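You operate a simulated robot arm through the tools that you are given. There is no shell and no other tool. Be economical: measure what you need, move in short steps, check, and stop when the job is done.

The job below is to be done with a simulated robot arm. You get a single attempt, and the scene is never put back.

JOB
Put a green, a blue and a pink capsule into the sample tub and click its lid on.
Fine: take them off the belt; the tub stays on the ledge.
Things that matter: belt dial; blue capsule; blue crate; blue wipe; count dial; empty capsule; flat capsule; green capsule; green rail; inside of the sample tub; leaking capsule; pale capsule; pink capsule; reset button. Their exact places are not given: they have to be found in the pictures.

It is judged by the outcome, as a careful person would: the job done as asked, and still so three seconds after it is handed in. It fails if anything else is knocked over, pushed out of place, dropped, spilled or broken. A push-on lid holds only when it is set on centred and level and pressed home; a screw cap is set on level and turned clockwise until tight.

ROBOT AND FRAMES
A 6-joint arm with a fingered hand, hanging from a carriage that runs on a rail from [-1.6, 192.3] to [0.5, -55.7] (x, y) and turns from -401 to 286 degrees about z. Base frame: it is fixed where the carriage stands at the start and does not move with it; the origin is on the floor, on the carriage's upright axis, x ahead of it, y to its left, z up; the surface under the hand at the start is at about z = 85. Lengths are in cm, angles in degrees, forces in N, time in s.
With the tool pointing down near the work surface it reaches from about 10 to 66 cm from the robot's upright axis, wherever it stands. Its first joint turns from -166.0 to 166.0 degrees. Places, roughly: belt dial [50, -60, 90]; blue capsule [125, 75, 50]; count dial [50, -40, 90]; flat capsule [100, 75, 50]; green capsule [100, 50, 50]; green rail [70, -40, 90]; inside of the sample tub [50, -20, 90]; leaking capsule [125, 50, 50]; pale capsule [125, 50, 50]; pink capsule [125, 50, 50]; reset button [50, -70, 90]; start button [50, -80, 90]; steel tray [100, 50, 50]; stop button [50, -80, 90]; tension dial [50, 20, 90]; white flap [60, 40, 80]. Payload 4 kg.
The TCP is the grasp point between the finger pads, 2.9 cm short of the fingertips. In the tool frame z runs along the fingers and y along their closing line. The gripper opens to 10 cm. The gripper's body begins 3.4 cm behind the TCP. The gripper is a hand of 5 fingers: y runs from the thumb to the fingers, the wrist lies at [-1.5, -11.4, -18.9] in the tool frame.
Orientation is told as [roll, pitch, yaw] about the base's x, y, z axes, in that order, counted from this pose: with the fingers straight down and the wrist toward the robot, the tool's x, y and z point along [0, 1, 0], [1, 0, 0] and [0, 0, -1] of the base frame.

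CONTROLS
- The arm moves only by the tool apply_moves. Its argument "commands" is a list of rows, each an object of numbers (a shift or turn left out is 0): "dx", "dy", "dz": the shift along the base's x, y, z in mm; "wx", "wy", "wz": the turn, a rotation vector about the base's x, y, z in degrees. In form: [{"dx": .., "dy": .., "dz": .., "wx": .., "wy": .., "wz": ..}, ...]. A call has 1 to 8 rows; each row shifts and turns the commanded pose from where the row before left it. A row lasts 0.2 s, in which the tool goes at most 5 cm and 8.6 degrees; a call with a longer step from one row to the next is refused whole. Where a pose cannot be reached the arm comes as near as it can. A force on the tool above 40 N (or 10 N above the force at the start of the call, whichever is more), or a blocked arm, ends the call early, and 0.2 s more pass. In this call time passes only in rows, and 0.2 s behind the last. It gives the time, the measured TCP pose, the force on the tool (base axes), the opening and the grip force at its end, in the units of the frame above (readings bear some noise), with the torque about the TCP (base axes, N m) and any sound that the robot's microphone picked up.
- Cameras (640 x 400 px; columns grow to the right, rows downward): "scene" is now at [25.52, -0.32, 174.1]; the picture's right is [-0.07, -1.00, 0.00], its down [-0.93, 0.07, -0.36] and it looks along [0.36, -0.03, -0.93] (base axes); focal length 248 px, centre (320, 200). "wrist" rides on the gripper at [6.6, -8.6, -12.1] in the tool frame; the picture's right is [-0.76, 0.31, -0.58], its down [-0.59, -0.70, 0.40] and it looks along [-0.28, 0.64, 0.71] (tool axes); focal length 247 px, centre (320, 200).
- camera(camera): a new picture of that camera. It takes no simulated time.
- raise_lower(by): slides the trunk up (or, below 0, down) by that many cm; the arm and the scene camera ride with it, the base frame stays. It gives what a move gives, with no picture.
- drive_base(legs): drives the robot by 1 to 6 legs, each [ahead, left, turn to the left] in cm, cm and degrees, along the robot's own axes; the way and the turn of a leg run together, so that a leg with both is an arc; at most 150 cm and 180 degrees a leg. The arm and the cameras ride along, it lands a little off, and it stops where it bumps. It keeps to its track: a leg is cut to what the track allows. It gives what a move gives.
- finger_targets(index, middle, ring, little, thumb_bend, thumb_turn): sets how far each is bent, from 0 (flat) to 100 (curled in); at 30 the hand is open as for a grip, at 70 the pads meet at the TCP. One left out holds its place. A second passes; each finger stops where it meets its share of the squeeze, and holds until it gets a number again. It is the only way to open and close the hand. It gives what a move gives, with no picture; readings hold the bend of each and the force on index, middle, ring, little, thumb and palm. thumb_turn goes from beside the hand (0) to across from the fingers (100), as for a grip.
- pan_tilt(pan, tilt): turns the head with the scene camera to pan (to the left, within 155 degrees either way) and tilt (down, from -29 to 69), counted from straight ahead of the robot. It gives what a move gives.
- pixel_to_xyz(camera, pixels): for up to 12 pixels [column, row] of the newest picture of that camera ("zoom" is the newest enlarged one), the place [x, y, z] in the base frame of the surface seen there, good to about 0.3 cm. It takes no simulated time.
- enlarge(camera, box): a new picture of the part [left, top, right, bottom] of that camera's present view, enlarged. It takes no simulated time.
- finish_job(): hands the job in; it is judged then, once.

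Go step by step. Measure first, check grasps and placings, and put right what went wrong. The budget is 80 turns and 52 pictures, counting those below and the enlarged ones. Unless the task says otherwise, let go and move clear before handing in, and close with one line.

The tools are called by a JSON object that holds its "method" and its "body". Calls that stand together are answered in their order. apply_moves: Moves the arm, as the interface text tells. Its arguments: {"type":"object","properties":{"commands":{"type":"array"}},"required":["commands"]} The other tools are called the same way: raise_lower (by) slides the trunk up or down; finger_targets (index, middle, ring, little, thumb_bend, thumb_turn) moves the fingers one by one; drive_base (legs) drives the base; pan_tilt (pan, tilt) turns the head that bears the scene camera; camera (camera) takes a picture; pixel_to_xyz (camera, pixels) gives the place of the surface under pixels of a picture; enlarge (camera, box) takes an enlarged picture of a part of a camera's view; finish_job () hands the job in.

At the start:

```text
time_s: 0.0
tcp_pos: [58.85, -30.51, 122.81]
orientation: [0.0, 0.0, 0.0]
wrist_force: [-0.3, -0.8, 0.0]
wrist_torque: [-0.01, 0.01, -0.03]
grip_width: 9.97
gripper_force: 0.1
shape: jaw
bend: [30.0, 30.0, 30.0, 30.0, 30.0, 98.0]
finger forces: [0.1, 0.1, 0.2, 0.0, 0.1, 0.0]
trunk travel left (down, up): [-48.0, 12.0]
robot x, y, heading: [-0.01, 0.11, -0.2]
head pan, tilt: [-4.2, 68.8]
```

scene: 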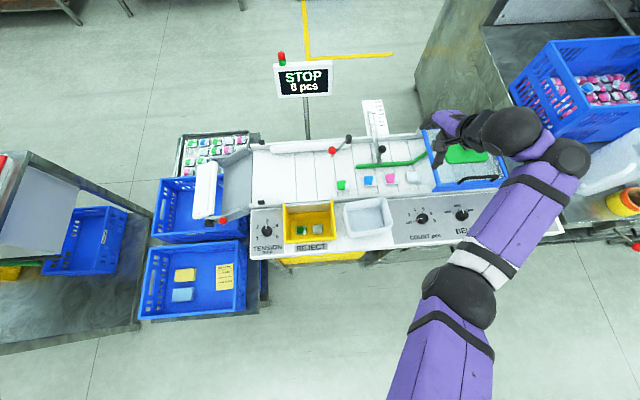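
wrist: 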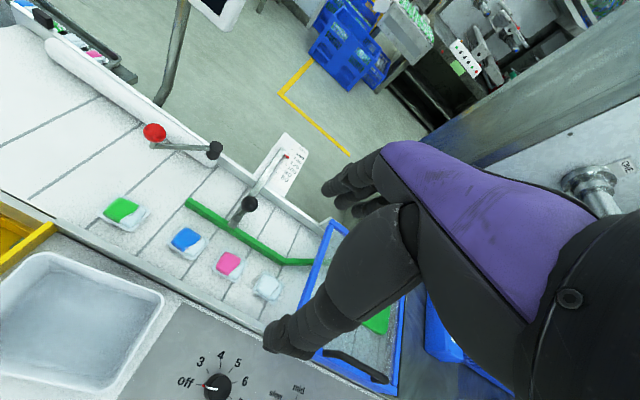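

The belt shows green (341,185), blue (368,180), pink (391,178) and pale (412,177) capsules, with the white tub at (368,215). I still need to find the lid, so I'll zoom in.

{"method": "enlarge", "body": {"camera": "scene", "box": [240, 90, 440, 270]}}

{"method": "enlarge", "body": {"camera": "scene", "box": [130, 120, 290, 330]}}

{"method": "enlarge", "body": {"camera": "scene", "box": [400, 80, 640, 280]}}

```text
2.22 times, centred on (340, 180) of scene
```

zoom: 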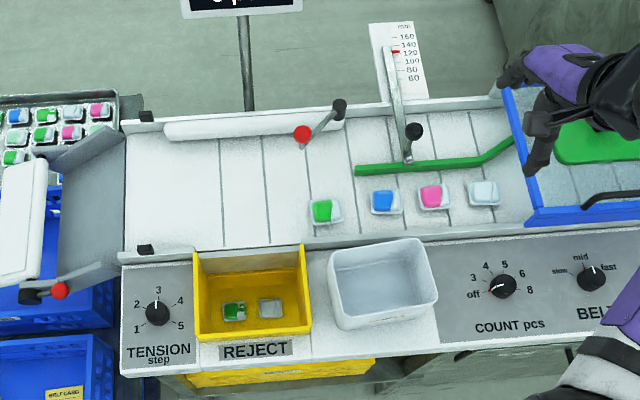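

```text
1.90 times, centred on (210, 225) of scene
```

zoom: 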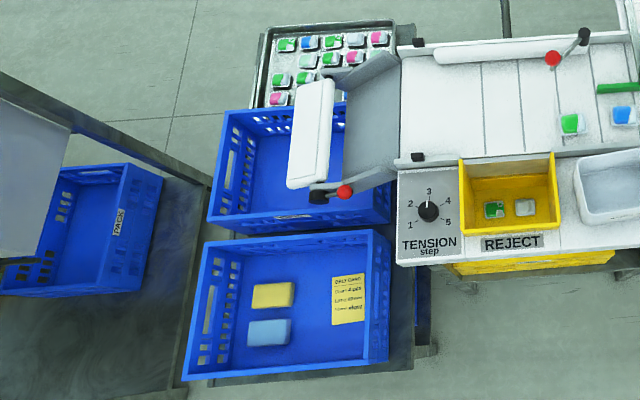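

```text
2.00 times, centred on (520, 180) of scene
```

zoom: 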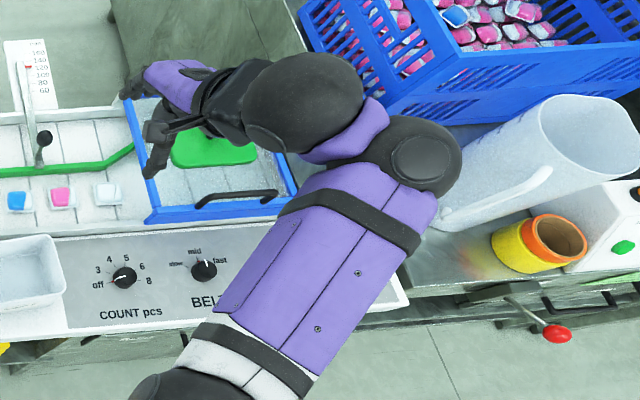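

No lid is visible yet; the arm hides part of the ledge. I'll measure the capsules and tub, read the card, and lift the view.

{"method": "enlarge", "body": {"camera": "scene", "box": [205, 250, 245, 300]}}

{"method": "pixel_to_xyz", "body": {"camera": "scene", "pixels": [[341, 185], [368, 180], [391, 178], [412, 177], [345, 204], [388, 198], [395, 229], [348, 236], [368, 215], [330, 170], [395, 165], [340, 250]]}}

{"method": "pan_tilt", "body": {"pan": -50, "tilt": 50}}

{"method": "camera", "body": {"camera": "scene"}}

```text
8.00 times, centred on (225, 275) of scene
```

zoom: 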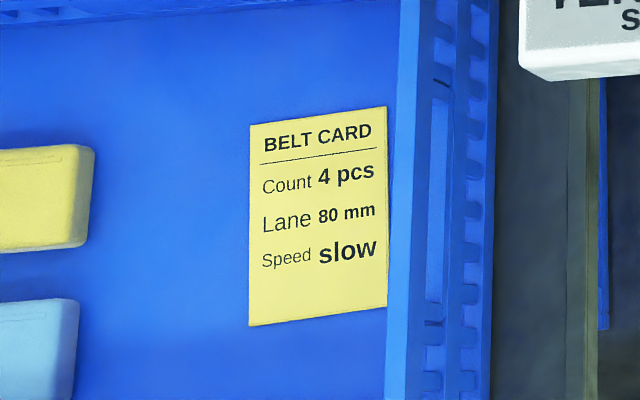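

```text
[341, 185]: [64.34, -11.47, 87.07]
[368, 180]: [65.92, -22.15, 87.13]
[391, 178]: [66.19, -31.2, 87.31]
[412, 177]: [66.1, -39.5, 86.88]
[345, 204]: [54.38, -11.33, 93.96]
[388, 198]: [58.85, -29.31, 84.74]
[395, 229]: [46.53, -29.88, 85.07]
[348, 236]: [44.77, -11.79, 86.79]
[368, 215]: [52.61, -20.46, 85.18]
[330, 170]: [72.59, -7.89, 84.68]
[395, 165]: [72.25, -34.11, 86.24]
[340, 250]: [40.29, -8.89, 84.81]
```

```text
time_s: 1.1
tcp_pos: [58.97, -30.48, 122.68]
orientation: [0.0, 0.0, 0.0]
wrist_force: [0.2, -0.4, -0.9]
wrist_torque: [0.01, 0.02, 0.02]
grip_width: 9.99
gripper_force: 0.0
shape: jaw
bend: [30.0, 30.0, 30.0, 30.0, 30.0, 98.0]
finger forces: [0.0, 0.0, 0.0, 0.0, 0.1, 0.0]
trunk travel left (down, up): [-48.0, 12.0]
robot x, y, heading: [-0.03, 0.04, 0.0]
head pan, tilt: [-50.0, 50.0]
```

```text
45 pictures are left
```

scene: 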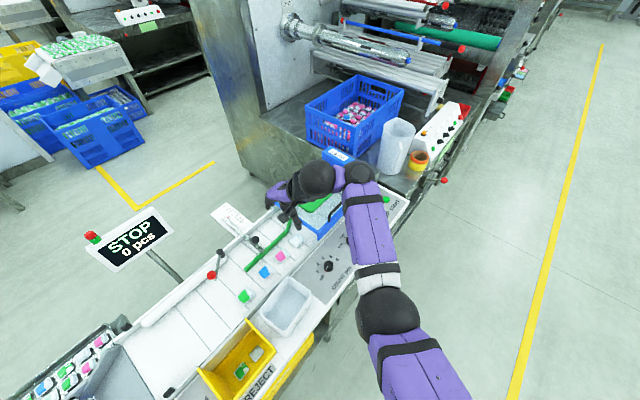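

The display says STOP and the belt is still. The arm blocks the blue-framed piece at the belt's end, so I'll zoom there.

{"method": "enlarge", "body": {"camera": "scene", "box": [260, 140, 440, 280]}}

{"method": "drive_base", "body": {"legs": [[0, 40, 0]]}}

{"method": "pan_tilt", "body": {"pan": -50, "tilt": 60}}

{"method": "camera", "body": {"camera": "scene"}}

```text
2.86 times, centred on (350, 210) of scene
```

zoom: 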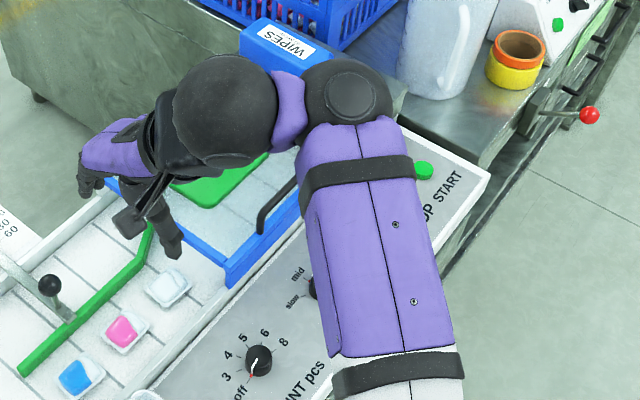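

```text
time_s: 3.6
tcp_pos: [58.31, 8.37, 122.84]
orientation: [-0.1, 0.0, -0.5]
wrist_force: [0.7, -0.2, -0.5]
wrist_torque: [0.01, 0.01, 0.04]
grip_width: 10.0
gripper_force: 0.0
shape: jaw
bend: [30.0, 30.0, 30.0, 30.0, 30.0, 98.0]
finger forces: [0.0, 0.1, 0.0, 0.1, 0.0, 0.1]
trunk travel left (down, up): [-48.0, 12.0]
robot x, y, heading: [-0.5, 39.4, -0.7]
head pan, tilt: [-50.0, 50.0]
```

```text
time_s: 4.3
tcp_pos: [58.28, 8.27, 122.69]
orientation: [0.0, 0.0, -0.6]
wrist_force: [-0.3, 0.4, 0.6]
wrist_torque: [0.03, -0.03, 0.01]
grip_width: 9.98
gripper_force: 0.1
shape: jaw
bend: [30.0, 30.0, 30.0, 30.0, 30.0, 98.0]
finger forces: [0.1, 0.0, 0.0, 0.0, 0.0, 0.0]
trunk travel left (down, up): [-48.0, 12.0]
robot x, y, heading: [-0.78, 39.38, -0.5]
head pan, tilt: [-50.0, 60.0]
```

```text
43 pictures are left
```

scene: 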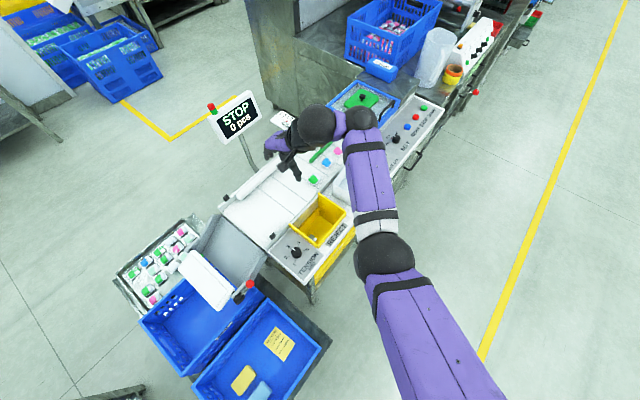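

The blue tray and the panel are partly clear now at (365,97) and (410,125). I'll zoom in there and on the robot-side and left benches.

{"method": "enlarge", "body": {"camera": "scene", "box": [320, 0, 520, 180]}}

{"method": "pan_tilt", "body": {"pan": 30, "tilt": 55}}

{"method": "camera", "body": {"camera": "scene"}}

```text
2.22 times, centred on (420, 90) of scene
```

zoom: 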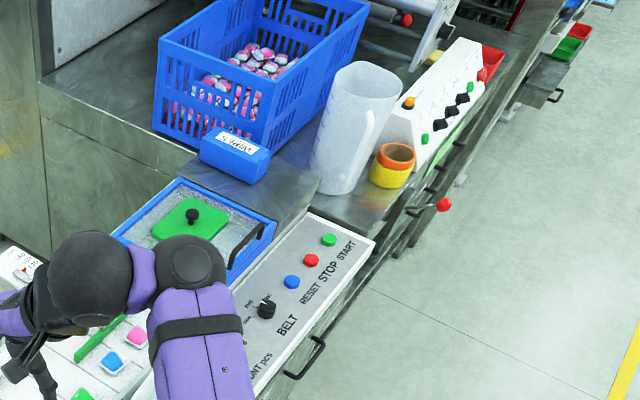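

```text
time_s: 5.8
tcp_pos: [58.31, 8.4, 122.78]
orientation: [0.0, -0.1, -0.6]
wrist_force: [0.3, -0.5, -0.8]
wrist_torque: [-0.01, -0.01, -0.03]
grip_width: 9.98
gripper_force: 0.0
shape: jaw
bend: [30.0, 30.0, 30.0, 30.0, 30.0, 98.0]
finger forces: [0.0, 0.0, 0.0, 0.0, 0.0, 0.0]
trunk travel left (down, up): [-48.0, 12.0]
robot x, y, heading: [0.06, 39.46, -0.4]
head pan, tilt: [30.0, 55.0]
```

```text
41 pictures are left
```

scene: 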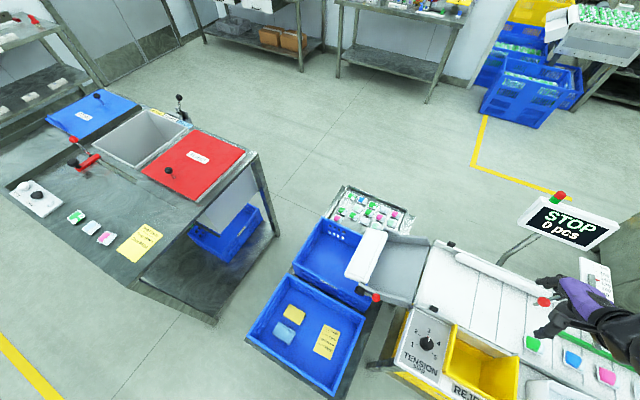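

A green plate with a black knob sits in the blue-framed tray at the belt's right end, and the other bench has red and blue plates beside a grey bin. I'll measure these to see which fits the tub.

{"method": "pixel_to_xyz", "body": {"camera": "scene", "pixels": [[198, 128], [246, 150], [202, 199], [144, 167], [97, 92], [138, 105], [85, 138], [46, 116], [190, 122], [142, 165], [94, 140], [150, 108]]}}

{"method": "enlarge", "body": {"camera": "scene", "box": [0, 60, 290, 300]}}

{"method": "pan_tilt", "body": {"pan": -50, "tilt": 60}}

{"method": "enlarge", "body": {"camera": "scene", "box": [320, 70, 420, 150]}}

```text
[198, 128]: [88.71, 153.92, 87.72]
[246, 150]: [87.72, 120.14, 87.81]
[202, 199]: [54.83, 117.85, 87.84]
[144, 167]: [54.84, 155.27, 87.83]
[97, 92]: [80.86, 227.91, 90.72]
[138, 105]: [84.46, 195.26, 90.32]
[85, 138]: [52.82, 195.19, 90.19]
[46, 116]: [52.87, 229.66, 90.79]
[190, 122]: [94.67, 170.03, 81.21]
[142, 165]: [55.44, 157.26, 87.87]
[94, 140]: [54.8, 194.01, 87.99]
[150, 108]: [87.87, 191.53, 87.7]
```

```text
1.67 times, centred on (145, 180) of scene
```

zoom: 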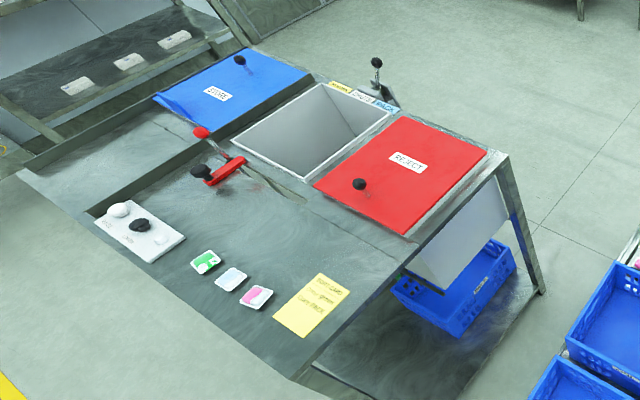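

```text
time_s: 7.4
tcp_pos: [58.29, 8.36, 122.77]
orientation: [0.1, 0.1, -0.7]
wrist_force: [0.3, 1.0, 0.7]
wrist_torque: [0.02, 0.04, 0.01]
grip_width: 10.0
gripper_force: 0.1
shape: jaw
bend: [30.0, 30.0, 30.0, 30.0, 30.0, 98.0]
finger forces: [0.0, 0.0, 0.0, 0.0, 0.0, 0.0]
trunk travel left (down, up): [-48.0, 12.0]
robot x, y, heading: [0.09, 39.53, -0.3]
head pan, tilt: [-50.0, 60.0]
```

```text
5.00 times, centred on (370, 110) of scene
```

zoom: 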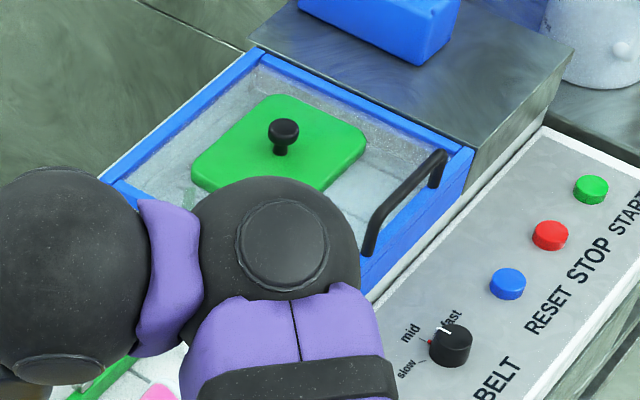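

The green lid with its knob at zoom (283,140) is rounded like the tub. I'll measure it and the frame around it.

{"method": "pixel_to_xyz", "body": {"camera": "zoom", "pixels": [[283, 125], [278, 96], [364, 133], [194, 172], [230, 135], [330, 170], [255, 75], [168, 150], [385, 200], [462, 152], [400, 140], [440, 158]]}}

{"method": "apply_moves", "body": {"commands": [{"dx": -30, "dy": 30}, {"dx": -30, "dy": 30}, {"dx": -30, "dy": 30}, {"dx": -30, "dy": 30}, {"dx": -30, "dy": 30}, {"dx": -30, "dy": 30}]}}

{"method": "camera", "body": {"camera": "scene"}}

```text
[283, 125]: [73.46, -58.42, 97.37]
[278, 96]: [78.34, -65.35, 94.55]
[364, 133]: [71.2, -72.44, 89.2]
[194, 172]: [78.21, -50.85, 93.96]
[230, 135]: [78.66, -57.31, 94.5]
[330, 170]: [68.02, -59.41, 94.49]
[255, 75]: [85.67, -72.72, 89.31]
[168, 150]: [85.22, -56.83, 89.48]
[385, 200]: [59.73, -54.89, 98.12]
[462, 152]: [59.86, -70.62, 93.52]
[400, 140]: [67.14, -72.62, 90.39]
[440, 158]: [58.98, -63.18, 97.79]
```

```text
time_s: 8.8
tcp_pos: [51.49, 23.52, 111.61]
orientation: [-0.2, -0.2, -0.8]
wrist_force: [0.1, 0.0, 0.9]
wrist_torque: [-0.03, 0.04, -0.01]
grip_width: 10.01
gripper_force: 0.1
shape: jaw
bend: [30.0, 30.0, 30.0, 30.0, 30.0, 98.0]
finger forces: [0.0, 0.0, 0.0, 0.0, 0.1, 0.0]
out of reach, approached as far as the arm can: row 1, 2, 3, 4, 5, 6
trunk travel left (down, up): [-48.0, 12.0]
robot x, y, heading: [-0.1, 39.24, -0.6]
head pan, tilt: [-50.0, 60.0]
```

```text
38 pictures are left
```

scene: 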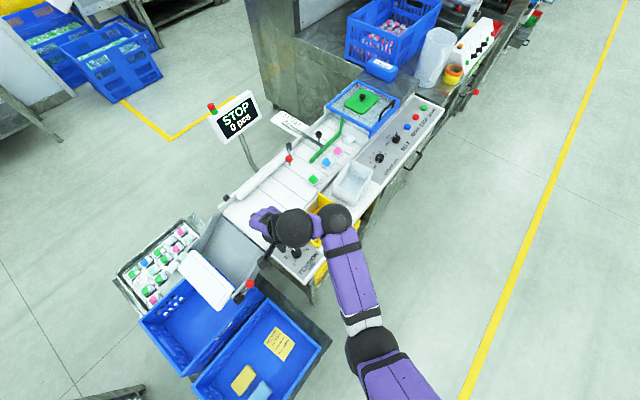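

The whole line is now in view. I'll enlarge the lid, belt and tub for good measurements.

{"method": "enlarge", "body": {"camera": "scene", "box": [270, 70, 430, 210]}}

{"method": "enlarge", "body": {"camera": "scene", "box": [320, 70, 410, 140]}}

```text
2.86 times, centred on (350, 140) of scene
```

zoom: 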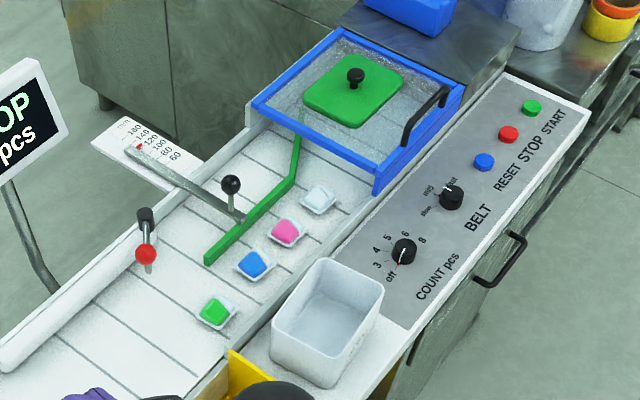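

```text
5.71 times, centred on (365, 105) of scene
```

zoom: 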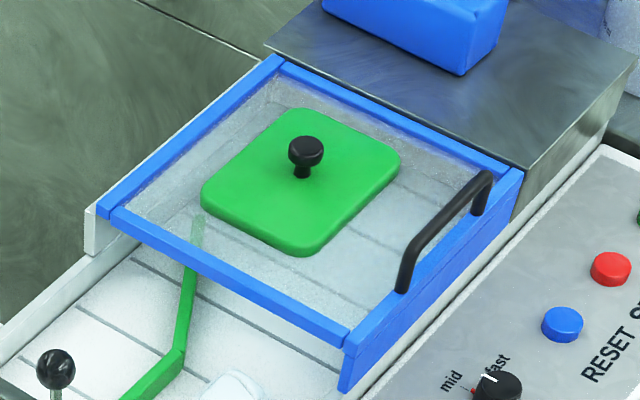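

The lid lies on top of the clear guard, with its knob at zoom (305,150). I'll measure it now, then the tub.

{"method": "pixel_to_xyz", "body": {"camera": "zoom", "pixels": [[305, 143], [303, 172], [285, 108], [402, 158], [203, 185], [306, 240], [330, 160], [270, 160], [300, 210], [265, 55], [345, 335], [322, 244]]}}

{"method": "enlarge", "body": {"camera": "scene", "box": [300, 130, 380, 210]}}

```text
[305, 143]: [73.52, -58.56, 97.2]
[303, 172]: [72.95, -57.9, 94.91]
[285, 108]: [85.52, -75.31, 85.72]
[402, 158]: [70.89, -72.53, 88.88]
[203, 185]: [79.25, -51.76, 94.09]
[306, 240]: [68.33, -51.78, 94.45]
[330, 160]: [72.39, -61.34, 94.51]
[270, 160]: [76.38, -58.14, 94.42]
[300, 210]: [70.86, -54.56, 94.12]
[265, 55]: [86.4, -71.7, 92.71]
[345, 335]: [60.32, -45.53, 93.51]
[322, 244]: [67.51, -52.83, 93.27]
```

```text
5.00 times, centred on (340, 170) of scene
```

zoom: 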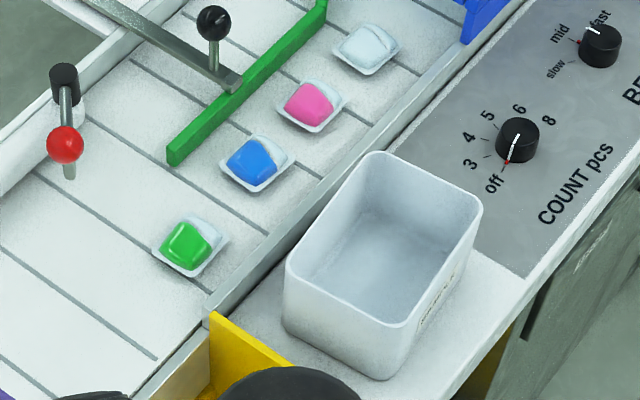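

The tub (marked SAMPLE) has its rim corners at zoom (375,157), (478,205), (395,325) and (290,262). I'll measure those along with the capsules.

{"method": "pixel_to_xyz", "body": {"camera": "zoom", "pixels": [[378, 154], [479, 203], [398, 324], [288, 264], [380, 250], [187, 243], [222, 232], [190, 274], [252, 162], [311, 102], [364, 42], [345, 205]]}}

{"method": "pixel_to_xyz", "body": {"camera": "zoom", "pixels": [[155, 246], [190, 215], [227, 233], [192, 276], [222, 165], [255, 134], [295, 158], [257, 191], [278, 110], [309, 79], [347, 101], [312, 132]]}}

```text
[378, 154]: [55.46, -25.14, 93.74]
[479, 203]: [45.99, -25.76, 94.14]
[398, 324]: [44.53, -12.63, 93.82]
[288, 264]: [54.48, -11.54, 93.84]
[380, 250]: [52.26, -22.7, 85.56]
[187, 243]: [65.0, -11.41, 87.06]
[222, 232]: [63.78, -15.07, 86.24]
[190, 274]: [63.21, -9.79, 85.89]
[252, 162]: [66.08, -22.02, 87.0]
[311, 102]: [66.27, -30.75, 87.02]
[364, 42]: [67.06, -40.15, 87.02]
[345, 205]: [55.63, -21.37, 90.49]
```

```text
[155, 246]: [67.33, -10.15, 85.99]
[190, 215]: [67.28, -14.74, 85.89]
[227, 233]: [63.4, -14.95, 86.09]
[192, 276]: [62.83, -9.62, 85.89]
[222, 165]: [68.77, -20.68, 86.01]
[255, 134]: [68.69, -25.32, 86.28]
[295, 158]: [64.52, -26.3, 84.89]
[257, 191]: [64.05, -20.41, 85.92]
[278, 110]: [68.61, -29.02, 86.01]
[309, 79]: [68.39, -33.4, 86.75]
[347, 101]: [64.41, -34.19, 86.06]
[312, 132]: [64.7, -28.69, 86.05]
```

The capsule centres are about green (65.2,-12.3), blue (66.4,-22.9) and pink (66.5,-31.3). The tub is about 10 x 13.7 cm, centred (50.1,-18.7) and turned about 5 degrees, and the lid's knob is near (73.3,-58.3). I'll measure the rail and belt wall, then drive back in front of the belt.

{"method": "pixel_to_xyz", "body": {"camera": "zoom", "pixels": [[172, 148], [178, 164], [240, 90], [245, 105], [320, 12], [235, 76], [213, 20], [300, 225], [250, 280], [380, 145], [66, 145], [270, 70]]}}

{"method": "drive_base", "body": {"legs": [[0, -61, 0]]}}

{"method": "apply_moves", "body": {"commands": [{"dz": 5}]}}

```text
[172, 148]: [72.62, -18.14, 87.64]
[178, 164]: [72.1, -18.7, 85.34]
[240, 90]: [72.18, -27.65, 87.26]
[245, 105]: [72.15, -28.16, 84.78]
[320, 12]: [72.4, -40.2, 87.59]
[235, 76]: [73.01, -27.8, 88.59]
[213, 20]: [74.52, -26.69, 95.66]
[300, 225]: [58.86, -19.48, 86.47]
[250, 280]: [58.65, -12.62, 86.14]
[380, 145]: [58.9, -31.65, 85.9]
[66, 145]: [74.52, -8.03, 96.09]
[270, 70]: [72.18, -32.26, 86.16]
```

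```text
time_s: 12.1
tcp_pos: [52.01, -35.84, 111.58]
orientation: [-0.1, -0.2, -1.0]
wrist_force: [0.2, -0.3, -0.3]
wrist_torque: [0.03, 0.02, 0.01]
grip_width: 9.99
gripper_force: 0.1
shape: jaw
bend: [30.0, 30.0, 30.0, 30.0, 30.0, 98.0]
finger forces: [0.0, 0.0, 0.0, 0.0, 0.0, 0.0]
trunk travel left (down, up): [-48.0, 12.0]
robot x, y, heading: [-0.16, -19.76, -0.8]
head pan, tilt: [-50.0, 60.0]
```

```text
time_s: 12.5
tcp_pos: [52.26, -35.84, 111.71]
orientation: [-0.2, -0.3, -0.8]
wrist_force: [-0.2, -0.3, -0.7]
wrist_torque: [-0.01, 0.0, -0.02]
grip_width: 9.99
gripper_force: 0.0
shape: jaw
bend: [30.0, 30.0, 30.0, 30.0, 30.0, 98.0]
finger forces: [0.1, 0.0, 0.1, 0.0, 0.0, 0.0]
out of reach, approached as far as the arm can: row 1
trunk travel left (down, up): [-48.0, 12.0]
robot x, y, heading: [0.18, -19.49, -0.8]
head pan, tilt: [-50.0, 60.0]
```

The rail is at x about 72 and the front belt wall at x about 58.8. The 5 mm upward move was refused as out of reach, so I'll lower the trunk and see if reach improves.

{"method": "raise_lower", "body": {"by": -10}}

{"method": "apply_moves", "body": {"commands": [{"dz": 30}, {"dz": 30}, {"dz": 30}]}}

```text
time_s: 13.9
tcp_pos: [52.2, -35.82, 101.75]
orientation: [-0.2, -0.4, -0.9]
wrist_force: [-0.1, -0.4, -0.8]
wrist_torque: [0.03, -0.01, 0.0]
grip_width: 9.97
gripper_force: 0.0
shape: jaw
bend: [30.0, 30.0, 30.0, 30.0, 30.0, 98.0]
finger forces: [0.1, 0.0, 0.0, 0.0, 0.1, 0.0]
trunk travel left (down, up): [-38.0, 22.0]
robot x, y, heading: [0.05, -19.54, -0.8]
head pan, tilt: [-50.0, 60.0]
```

```text
time_s: 14.7
tcp_pos: [56.54, -36.43, 105.21]
orientation: [-0.2, -0.2, -0.9]
wrist_force: [-0.8, -0.6, -0.1]
wrist_torque: [-0.05, -0.02, -0.04]
grip_width: 9.97
gripper_force: 0.1
shape: jaw
bend: [30.0, 30.0, 30.0, 30.0, 30.0, 98.0]
finger forces: [0.0, 0.0, 0.1, 0.0, 0.0, 0.1]
out of reach, approached as far as the arm can: row 1, 2, 3
trunk travel left (down, up): [-38.0, 22.0]
robot x, y, heading: [0.03, -19.78, -0.8]
head pan, tilt: [-50.0, 60.0]
```

Going up pushes the hand outward, so this is an inner limit. I'll move outward and sideways to line up with the blue and pink capsules while staying high.

{"method": "apply_moves", "body": {"commands": [{"dx": 30, "dz": -20}, {"dx": 30, "dz": -20}, {"dx": 30}, {"dx": 30}]}}

```text
time_s: 15.7
tcp_pos: [68.58, -36.33, 101.46]
orientation: [-0.2, -0.2, -0.9]
wrist_force: [0.0, -0.5, 0.8]
wrist_torque: [0.0, -0.04, 0.02]
grip_width: 9.97
gripper_force: 0.1
shape: jaw
bend: [30.0, 30.0, 30.0, 30.0, 30.0, 98.0]
finger forces: [0.1, 0.0, 0.1, 0.1, 0.0, 0.0]
trunk travel left (down, up): [-38.0, 22.0]
robot x, y, heading: [0.24, -19.79, -0.7]
head pan, tilt: [-50.0, 60.0]
```

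The hand now reaches (68.6,-36.3,101.5) without complaint. I'll look through both cameras.

{"method": "pan_tilt", "body": {"pan": 0, "tilt": 60}}

{"method": "camera", "body": {"camera": "scene"}}

{"method": "camera", "body": {"camera": "wrist"}}

```text
time_s: 16.8
tcp_pos: [68.58, -36.08, 101.66]
orientation: [-0.1, -0.2, -0.9]
wrist_force: [0.1, -0.2, -1.2]
wrist_torque: [-0.01, -0.02, -0.02]
grip_width: 9.99
gripper_force: 0.0
shape: jaw
bend: [30.0, 30.0, 30.0, 30.0, 30.0, 98.0]
finger forces: [0.1, 0.0, 0.1, 0.1, 0.0, 0.0]
trunk travel left (down, up): [-38.0, 22.0]
robot x, y, heading: [0.27, -19.56, -0.8]
head pan, tilt: [0.0, 60.0]
```

```text
34 pictures are left
```

scene: 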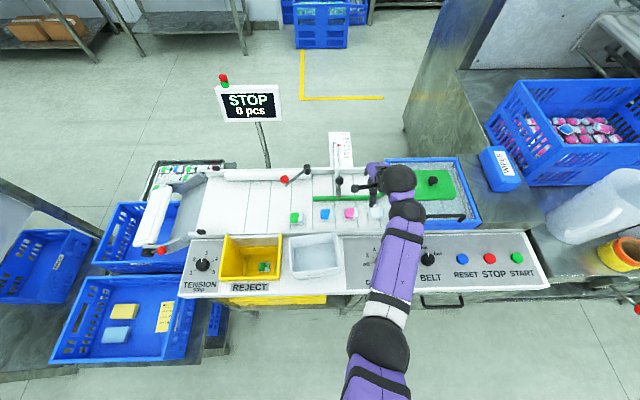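

```text
33 pictures are left
```

wrist: 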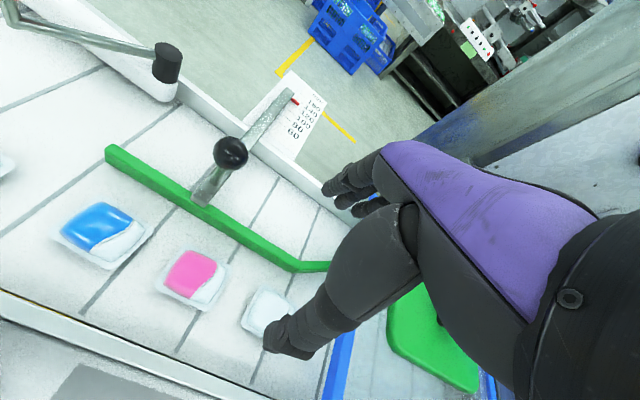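

The hand hovers beside the pale capsule at a safe height. I'll part-close to about 7 cm so the fingers clear the rail (x 72) when centred on the pink capsule, then shift over it.

{"method": "finger_targets", "body": {"index": 42, "middle": 42, "ring": 42, "little": 42, "thumb_bend": 42, "thumb_turn": 100}}

{"method": "apply_moves", "body": {"commands": [{"dx": -10, "dy": 25}, {"dx": -10, "dy": 25, "dz": -25}]}}

{"method": "camera", "body": {"camera": "wrist"}}

{"method": "enlarge", "body": {"camera": "scene", "box": [280, 140, 440, 270]}}

```text
time_s: 17.8
tcp_pos: [68.63, -36.13, 101.58]
orientation: [-0.2, -0.3, -0.8]
wrist_force: [-0.1, -1.2, -0.2]
wrist_torque: [0.01, -0.01, 0.0]
grip_width: 7.02
gripper_force: 0.1
shape: fingers
bend: [42.0, 42.0, 42.0, 42.0, 42.0, 99.0]
finger forces: [0.0, 0.0, 0.0, 0.1, 0.0, 0.1]
trunk travel left (down, up): [-38.0, 22.0]
robot x, y, heading: [0.17, -20.0, -0.6]
head pan, tilt: [0.0, 60.0]
```

```text
time_s: 18.4
tcp_pos: [66.51, -31.06, 99.05]
orientation: [-0.1, -0.3, -1.0]
wrist_force: [0.5, 0.4, 0.7]
wrist_torque: [0.0, 0.01, -0.03]
grip_width: 7.02
gripper_force: 0.0
shape: fingers
bend: [42.0, 42.0, 42.0, 42.0, 42.0, 99.0]
finger forces: [0.0, 0.1, 0.0, 0.0, 0.0, 0.0]
trunk travel left (down, up): [-38.0, 22.0]
robot x, y, heading: [0.19, -19.87, -0.9]
head pan, tilt: [0.0, 60.0]
```

```text
32 pictures are left
```

wrist: 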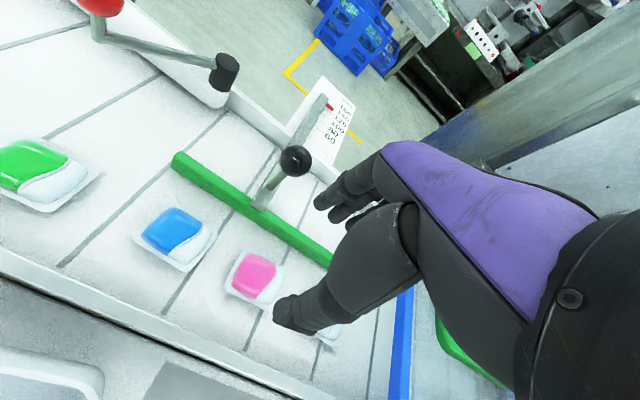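

```text
3.08 times, centred on (360, 205) of scene
```

zoom: 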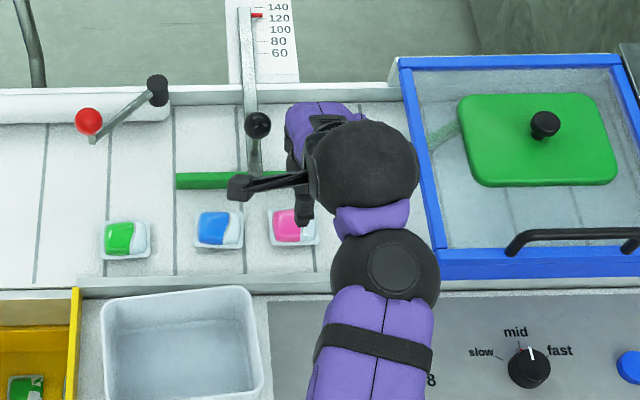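

The hand is over pink. Before I lower it I'll check its far side against the lever's black ball near (74.5,-26.7,95.7).

{"method": "pixel_to_xyz", "body": {"camera": "wrist", "pixels": [[295, 160], [320, 200], [345, 185], [335, 212], [385, 150], [372, 180], [280, 310], [340, 330], [255, 275], [262, 195]]}}

{"method": "pixel_to_xyz", "body": {"camera": "zoom", "pixels": [[290, 110], [310, 105], [295, 165], [304, 215], [258, 125], [258, 165], [345, 110]]}}

```text
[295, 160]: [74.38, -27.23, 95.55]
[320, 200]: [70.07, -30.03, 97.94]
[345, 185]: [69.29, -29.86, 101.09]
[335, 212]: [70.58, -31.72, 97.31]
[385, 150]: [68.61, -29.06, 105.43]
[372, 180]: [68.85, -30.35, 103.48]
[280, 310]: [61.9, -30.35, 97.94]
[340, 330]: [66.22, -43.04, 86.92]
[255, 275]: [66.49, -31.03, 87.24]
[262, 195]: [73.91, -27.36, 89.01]
```

```text
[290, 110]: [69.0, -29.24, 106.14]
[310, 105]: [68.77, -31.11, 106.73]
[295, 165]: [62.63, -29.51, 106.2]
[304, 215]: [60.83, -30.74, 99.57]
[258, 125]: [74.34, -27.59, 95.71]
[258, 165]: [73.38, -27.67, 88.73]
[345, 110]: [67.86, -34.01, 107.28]
```

The hand clears the ball, and its finger edge lies only about 1.5 cm left of the TCP, so ring and little sit toward the pale capsule. I'll curl those two away and grip with index, middle and thumb.

{"method": "finger_targets", "body": {"ring": 100, "little": 100}}

{"method": "apply_moves", "body": {"commands": [{"dz": -30}, {"dz": -30}, {"dz": -20}]}}

{"method": "camera", "body": {"camera": "wrist"}}

{"method": "enlarge", "body": {"camera": "scene", "box": [310, 160, 430, 260]}}

```text
time_s: 19.4
tcp_pos: [66.54, -31.32, 99.17]
orientation: [-0.1, -0.3, -1.0]
wrist_force: [1.0, 0.3, 0.6]
wrist_torque: [0.0, 0.02, 0.0]
grip_width: 6.98
gripper_force: 0.0
shape: fingers
bend: [42.0, 42.0, 100.0, 100.0, 42.0, 99.0]
finger forces: [0.1, 0.1, 0.1, 0.0, 0.0, 0.0]
trunk travel left (down, up): [-38.0, 22.0]
robot x, y, heading: [0.02, -19.36, -1.0]
head pan, tilt: [0.0, 60.0]
```

```text
time_s: 20.2
tcp_pos: [66.6, -31.26, 90.81]
orientation: [-0.2, -0.3, -0.9]
wrist_force: [-0.6, 0.1, 0.1]
wrist_torque: [0.01, 0.0, 0.0]
grip_width: 6.99
gripper_force: 0.1
shape: fingers
bend: [42.0, 42.0, 100.0, 100.0, 42.0, 99.0]
finger forces: [0.1, 0.0, 0.0, 0.1, 0.0, 0.0]
trunk travel left (down, up): [-38.0, 22.0]
robot x, y, heading: [-0.1, -19.51, -0.7]
head pan, tilt: [0.0, 60.0]
```

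```text
30 pictures are left
```

wrist: 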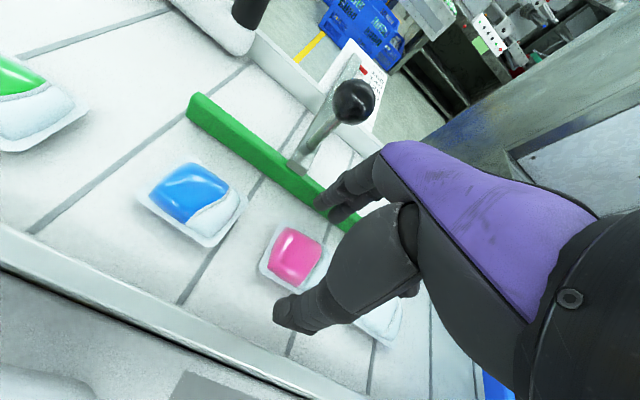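

```text
4.00 times, centred on (370, 210) of scene
```

zoom: 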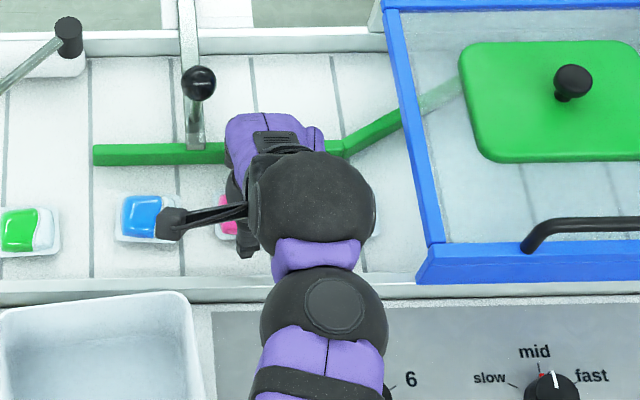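

The fingers straddle pink, with the thumb at (290,310) and fingertips at (330,210). I'll measure the fingertip heights before the last descent.

{"method": "pixel_to_xyz", "body": {"camera": "wrist", "pixels": [[325, 205], [335, 215], [322, 200], [278, 320], [284, 325], [276, 308], [345, 215], [260, 265], [290, 232]]}}

{"method": "apply_moves", "body": {"commands": [{"dz": -15}, {"dz": -10}]}}

```text
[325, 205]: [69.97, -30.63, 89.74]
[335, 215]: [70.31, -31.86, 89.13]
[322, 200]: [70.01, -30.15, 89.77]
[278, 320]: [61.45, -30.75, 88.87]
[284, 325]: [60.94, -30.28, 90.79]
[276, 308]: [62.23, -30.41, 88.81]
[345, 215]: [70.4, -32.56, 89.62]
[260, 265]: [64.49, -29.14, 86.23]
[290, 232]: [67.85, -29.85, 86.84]
```

```text
time_s: 20.8
tcp_pos: [66.53, -31.24, 88.42]
orientation: [-0.2, -0.2, -0.8]
wrist_force: [-0.6, -0.7, 0.1]
wrist_torque: [0.0, -0.01, 0.01]
grip_width: 6.98
gripper_force: 0.1
shape: fingers
bend: [42.0, 42.0, 100.0, 100.0, 42.0, 99.0]
finger forces: [0.0, 0.0, 0.0, 0.1, 0.0, 0.0]
trunk travel left (down, up): [-38.0, 22.0]
robot x, y, heading: [0.07, -19.73, -0.6]
head pan, tilt: [0.0, 60.0]
```

The fingertips reach about 2 cm below the TCP at this bend. I'll go down 7 mm more and close index, middle and thumb gently in one step.

{"method": "apply_moves", "body": {"commands": [{"dz": -7}]}}

{"method": "finger_targets", "body": {"index": 54, "middle": 54, "thumb_bend": 54}}

{"method": "camera", "body": {"camera": "wrist"}}

```text
time_s: 21.2
tcp_pos: [66.88, -31.28, 88.32]
orientation: [-0.3, -0.8, -1.0]
wrist_force: [0.1, 0.4, 20.7]
wrist_torque: [0.08, 1.01, -0.06]
grip_width: 7.38
gripper_force: 10.9
shape: fingers
bend: [42.0, 42.0, 100.0, 100.0, 41.0, 99.0]
finger forces: [0.0, 0.9, 0.0, 0.0, 20.6, 0.1]
trunk travel left (down, up): [-38.0, 22.0]
robot x, y, heading: [-0.13, -19.77, -0.8]
head pan, tilt: [0.0, 60.0]
```

```text
time_s: 22.2
tcp_pos: [66.93, -31.22, 88.22]
orientation: [-0.2, -0.8, -0.9]
wrist_force: [-2.0, 2.2, 35.4]
wrist_torque: [-0.12, -0.2, 0.05]
grip_width: 5.85
gripper_force: 17.6
shape: fingers
bend: [54.0, 46.0, 100.0, 100.0, 46.0, 99.0]
finger forces: [0.1, 22.7, 0.1, 0.1, 13.1, 0.1]
trunk travel left (down, up): [-38.0, 22.0]
robot x, y, heading: [0.11, -19.54, -0.6]
head pan, tilt: [0.0, 60.0]
```

```text
28 pictures are left
```

wrist: 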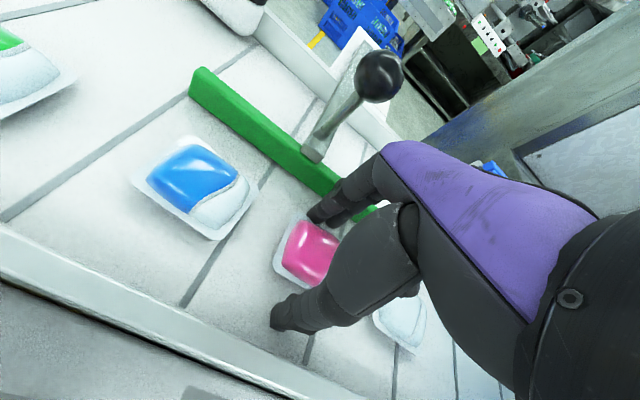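

The thumb and middle finger pressed on the belt (Fz 35 N), so I'm about 3 mm too low. I'll rise 5 mm, then close on the capsule.

{"method": "apply_moves", "body": {"commands": [{"dz": 5}, {"dz": 4}]}}

{"method": "finger_targets", "body": {"index": 56, "middle": 56, "thumb_bend": 56}}

{"method": "camera", "body": {"camera": "wrist"}}

```text
time_s: 22.8
tcp_pos: [66.44, -31.28, 88.36]
orientation: [-0.2, 0.0, -1.0]
wrist_force: [2.3, -0.8, 3.9]
wrist_torque: [-0.08, -0.19, 0.03]
grip_width: 4.14
gripper_force: 2.1
shape: fingers
bend: [54.0, 50.0, 100.0, 100.0, 53.0, 100.0]
finger forces: [0.2, 4.2, 0.0, 0.0, 0.6, 0.1]
trunk travel left (down, up): [-38.0, 22.0]
robot x, y, heading: [0.22, -19.26, -0.8]
head pan, tilt: [0.0, 60.0]
```

```text
time_s: 23.8
tcp_pos: [66.43, -31.22, 88.63]
orientation: [-0.1, -0.2, -0.9]
wrist_force: [-0.4, 1.6, 0.4]
wrist_torque: [0.01, -0.01, 0.0]
grip_width: 3.95
gripper_force: 1.9
shape: fingers
bend: [55.0, 54.0, 100.0, 100.0, 55.0, 100.0]
finger forces: [0.7, 1.2, 0.0, 0.1, 1.9, 0.1]
trunk travel left (down, up): [-38.0, 22.0]
robot x, y, heading: [-0.01, -19.23, -0.9]
head pan, tilt: [0.0, 60.0]
```

```text
27 pictures are left
```

wrist: 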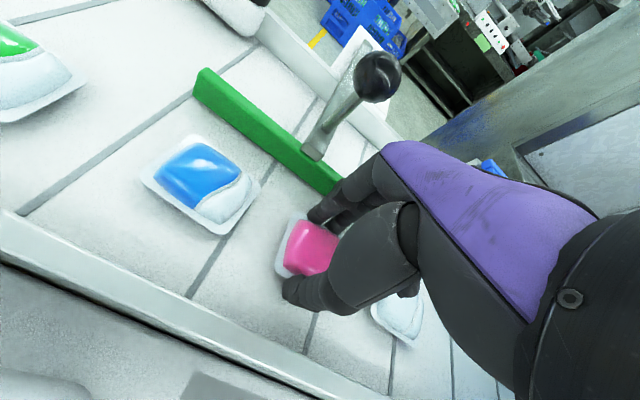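

Index, middle and thumb all touch the capsule with equal and opposite force at 3.95 cm. I'll squeeze slightly more and lift.

{"method": "finger_targets", "body": {"index": 58, "middle": 58, "thumb_bend": 58}}

{"method": "apply_moves", "body": {"commands": [{"dz": 10}, {"dz": 20}, {"dz": 30}, {"dz": 30}]}}

{"method": "camera", "body": {"camera": "wrist"}}

```text
time_s: 24.8
tcp_pos: [66.45, -31.22, 88.61]
orientation: [-0.1, -0.2, -0.9]
wrist_force: [-0.5, 0.5, 0.6]
wrist_torque: [0.02, -0.03, 0.0]
grip_width: 3.91
gripper_force: 3.1
shape: fingers
bend: [56.0, 55.0, 100.0, 100.0, 55.0, 100.0]
finger forces: [1.2, 1.4, 0.1, 0.0, 2.9, 0.0]
trunk travel left (down, up): [-38.0, 22.0]
robot x, y, heading: [0.21, -19.86, -0.8]
head pan, tilt: [0.0, 60.0]
```

```text
time_s: 25.8
tcp_pos: [66.47, -31.13, 97.75]
orientation: [-0.1, -0.2, -0.8]
wrist_force: [-0.8, -0.2, -0.6]
wrist_torque: [-0.03, -0.03, 0.02]
grip_width: 3.89
gripper_force: 2.7
shape: fingers
bend: [56.0, 55.0, 100.0, 100.0, 55.0, 100.0]
finger forces: [1.2, 1.4, 0.1, 0.1, 2.6, 0.0]
trunk travel left (down, up): [-38.0, 22.0]
robot x, y, heading: [-0.17, -19.69, -0.7]
head pan, tilt: [0.0, 60.0]
```

```text
26 pictures are left
```

wrist: 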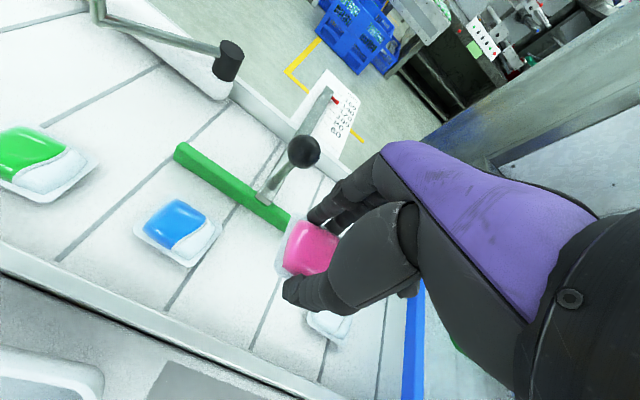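

Pink is held and lifted. I'll raise the trunk 8 cm for inner reach, then move over the tub toward its right half with a 5 degree turn to match its yaw.

{"method": "raise_lower", "body": {"by": 8}}

{"method": "apply_moves", "body": {"commands": [{"dx": -30, "dy": 18, "dz": -5, "wz": 2}, {"dx": -30, "dy": 18, "dz": -10, "wz": 2}, {"dx": -35, "dy": 18, "dz": -10, "wz": 2}, {"dx": -35, "dy": 18, "dz": -10}, {"dx": -30, "dy": 18, "dz": -10}]}}

{"method": "enlarge", "body": {"camera": "scene", "box": [250, 180, 410, 300]}}

```text
time_s: 27.0
tcp_pos: [66.5, -31.25, 105.56]
orientation: [0.0, -0.2, -0.9]
wrist_force: [0.1, 0.2, 0.1]
wrist_torque: [0.03, 0.0, -0.02]
grip_width: 3.93
gripper_force: 3.1
shape: fingers
bend: [56.0, 55.0, 100.0, 100.0, 55.0, 100.0]
finger forces: [1.2, 1.5, 0.1, 0.1, 2.7, 0.0]
trunk travel left (down, up): [-46.0, 14.0]
robot x, y, heading: [0.6, -19.48, -0.8]
head pan, tilt: [0.0, 60.0]
```

```text
time_s: 28.2
tcp_pos: [50.48, -22.15, 101.36]
orientation: [-0.1, -0.2, 5.1]
wrist_force: [0.6, 0.2, -0.5]
wrist_torque: [0.04, 0.04, 0.0]
grip_width: 3.9
gripper_force: 2.2
shape: fingers
bend: [56.0, 55.0, 100.0, 100.0, 55.0, 100.0]
finger forces: [1.2, 1.5, 0.0, 0.1, 2.7, 0.0]
trunk travel left (down, up): [-46.0, 14.0]
robot x, y, heading: [-0.17, -19.84, -0.6]
head pan, tilt: [0.0, 60.0]
```

```text
3.33 times, centred on (330, 240) of scene
```

zoom: 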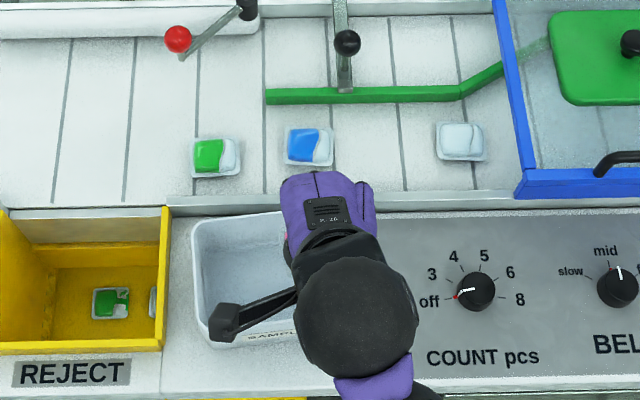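

The hand is over the tub's right half and nothing else has moved. I'll shift 1 cm left and descend to TCP z of about 91.

{"method": "apply_moves", "body": {"commands": [{"dx": -3, "dy": 10, "dz": -20}, {"dz": -30}]}}

{"method": "camera", "body": {"camera": "wrist"}}

```text
time_s: 28.8
tcp_pos: [50.01, -20.9, 96.28]
orientation: [-0.1, -0.2, 5.1]
wrist_force: [-0.1, 0.1, 0.4]
wrist_torque: [0.0, -0.01, -0.01]
grip_width: 3.91
gripper_force: 2.9
shape: fingers
bend: [56.0, 55.0, 100.0, 100.0, 55.0, 100.0]
finger forces: [1.0, 1.5, 0.1, 0.1, 2.6, 0.0]
trunk travel left (down, up): [-46.0, 14.0]
robot x, y, heading: [0.44, -19.85, -0.8]
head pan, tilt: [0.0, 60.0]
```

```text
24 pictures are left
```

wrist: 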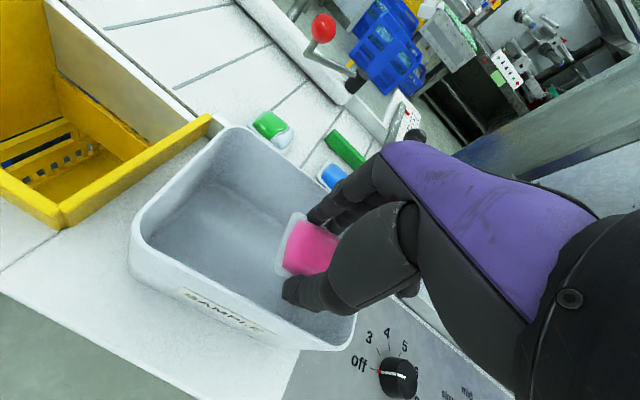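

The capsule is inside the rim and well centred. I'll go down to about 91.3, watching the force.

{"method": "apply_moves", "body": {"commands": [{"dx": 2, "dy": 2, "dz": -25}, {"dz": -22}]}}

{"method": "camera", "body": {"camera": "wrist"}}

```text
time_s: 29.4
tcp_pos: [50.39, -21.07, 91.43]
orientation: [0.0, -0.3, 5.1]
wrist_force: [0.4, 1.0, -0.4]
wrist_torque: [0.01, 0.0, 0.03]
grip_width: 3.91
gripper_force: 2.9
shape: fingers
bend: [56.0, 55.0, 100.0, 100.0, 55.0, 100.0]
finger forces: [1.0, 1.5, 0.1, 0.4, 2.6, 0.0]
trunk travel left (down, up): [-46.0, 14.0]
robot x, y, heading: [0.09, -19.77, -0.9]
head pan, tilt: [0.0, 60.0]
```

```text
23 pictures are left
```

wrist: 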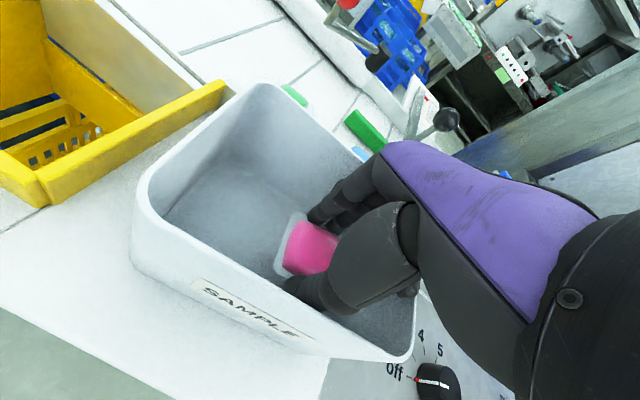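

The little finger reads 0.4 N, so the curled fingers are brushing the right rim. I'll shift 1.5 cm left, lower a bit more and check.

{"method": "apply_moves", "body": {"commands": [{"dy": 15, "dx": -1}, {"dz": -10}, {"dz": -6}]}}

```text
time_s: 30.2
tcp_pos: [50.28, -19.44, 89.84]
orientation: [-0.1, -0.1, 5.0]
wrist_force: [0.1, -0.3, -0.1]
wrist_torque: [-0.02, 0.01, -0.02]
grip_width: 3.89
gripper_force: 2.4
shape: fingers
bend: [56.0, 55.0, 100.0, 100.0, 55.0, 100.0]
finger forces: [1.1, 1.5, 0.1, 0.0, 2.6, 0.0]
trunk travel left (down, up): [-46.0, 14.0]
robot x, y, heading: [0.36, -19.62, -0.7]
head pan, tilt: [0.0, 60.0]
```

There's no contact and the capsule is just above the floor. I'll open to about 5.5 cm, which stays clear of the walls, then rise.

{"method": "finger_targets", "body": {"index": 48, "middle": 48, "thumb_bend": 48}}

{"method": "apply_moves", "body": {"commands": [{"dz": 30}, {"dz": 30}, {"dz": 40}, {"dz": 40}]}}

{"method": "camera", "body": {"camera": "wrist"}}

```text
time_s: 31.2
tcp_pos: [50.29, -19.48, 89.87]
orientation: [-0.1, -0.2, 5.1]
wrist_force: [0.2, 0.1, -1.0]
wrist_torque: [0.0, 0.01, -0.01]
grip_width: 5.2
gripper_force: 4.7
shape: fingers
bend: [48.0, 51.0, 100.0, 100.0, 48.0, 100.0]
finger forces: [0.1, 5.1, 0.0, 0.1, 5.2, 0.0]
trunk travel left (down, up): [-46.0, 14.0]
robot x, y, heading: [0.27, -19.77, -0.7]
head pan, tilt: [0.0, 60.0]
```

```text
time_s: 32.2
tcp_pos: [50.11, -19.76, 103.62]
orientation: [-0.2, -0.2, 5.1]
wrist_force: [-0.9, 0.6, -0.9]
wrist_torque: [-0.01, 0.0, -0.01]
grip_width: 5.46
gripper_force: 0.1
shape: fingers
bend: [48.0, 48.0, 100.0, 100.0, 48.0, 100.0]
finger forces: [0.0, 0.0, 0.1, 0.0, 0.0, 0.0]
trunk travel left (down, up): [-46.0, 14.0]
robot x, y, heading: [0.29, -19.79, -0.6]
head pan, tilt: [0.0, 60.0]
```

```text
22 pictures are left
```

wrist: 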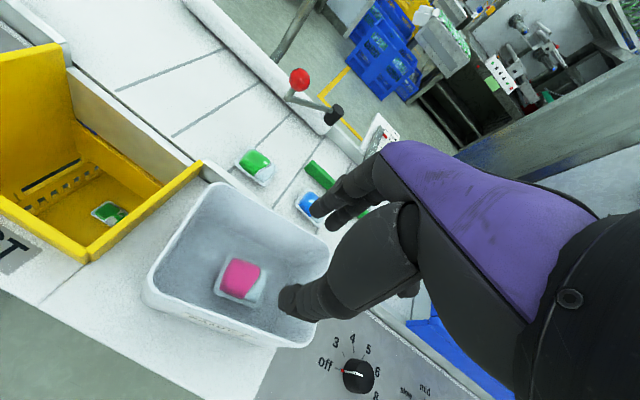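

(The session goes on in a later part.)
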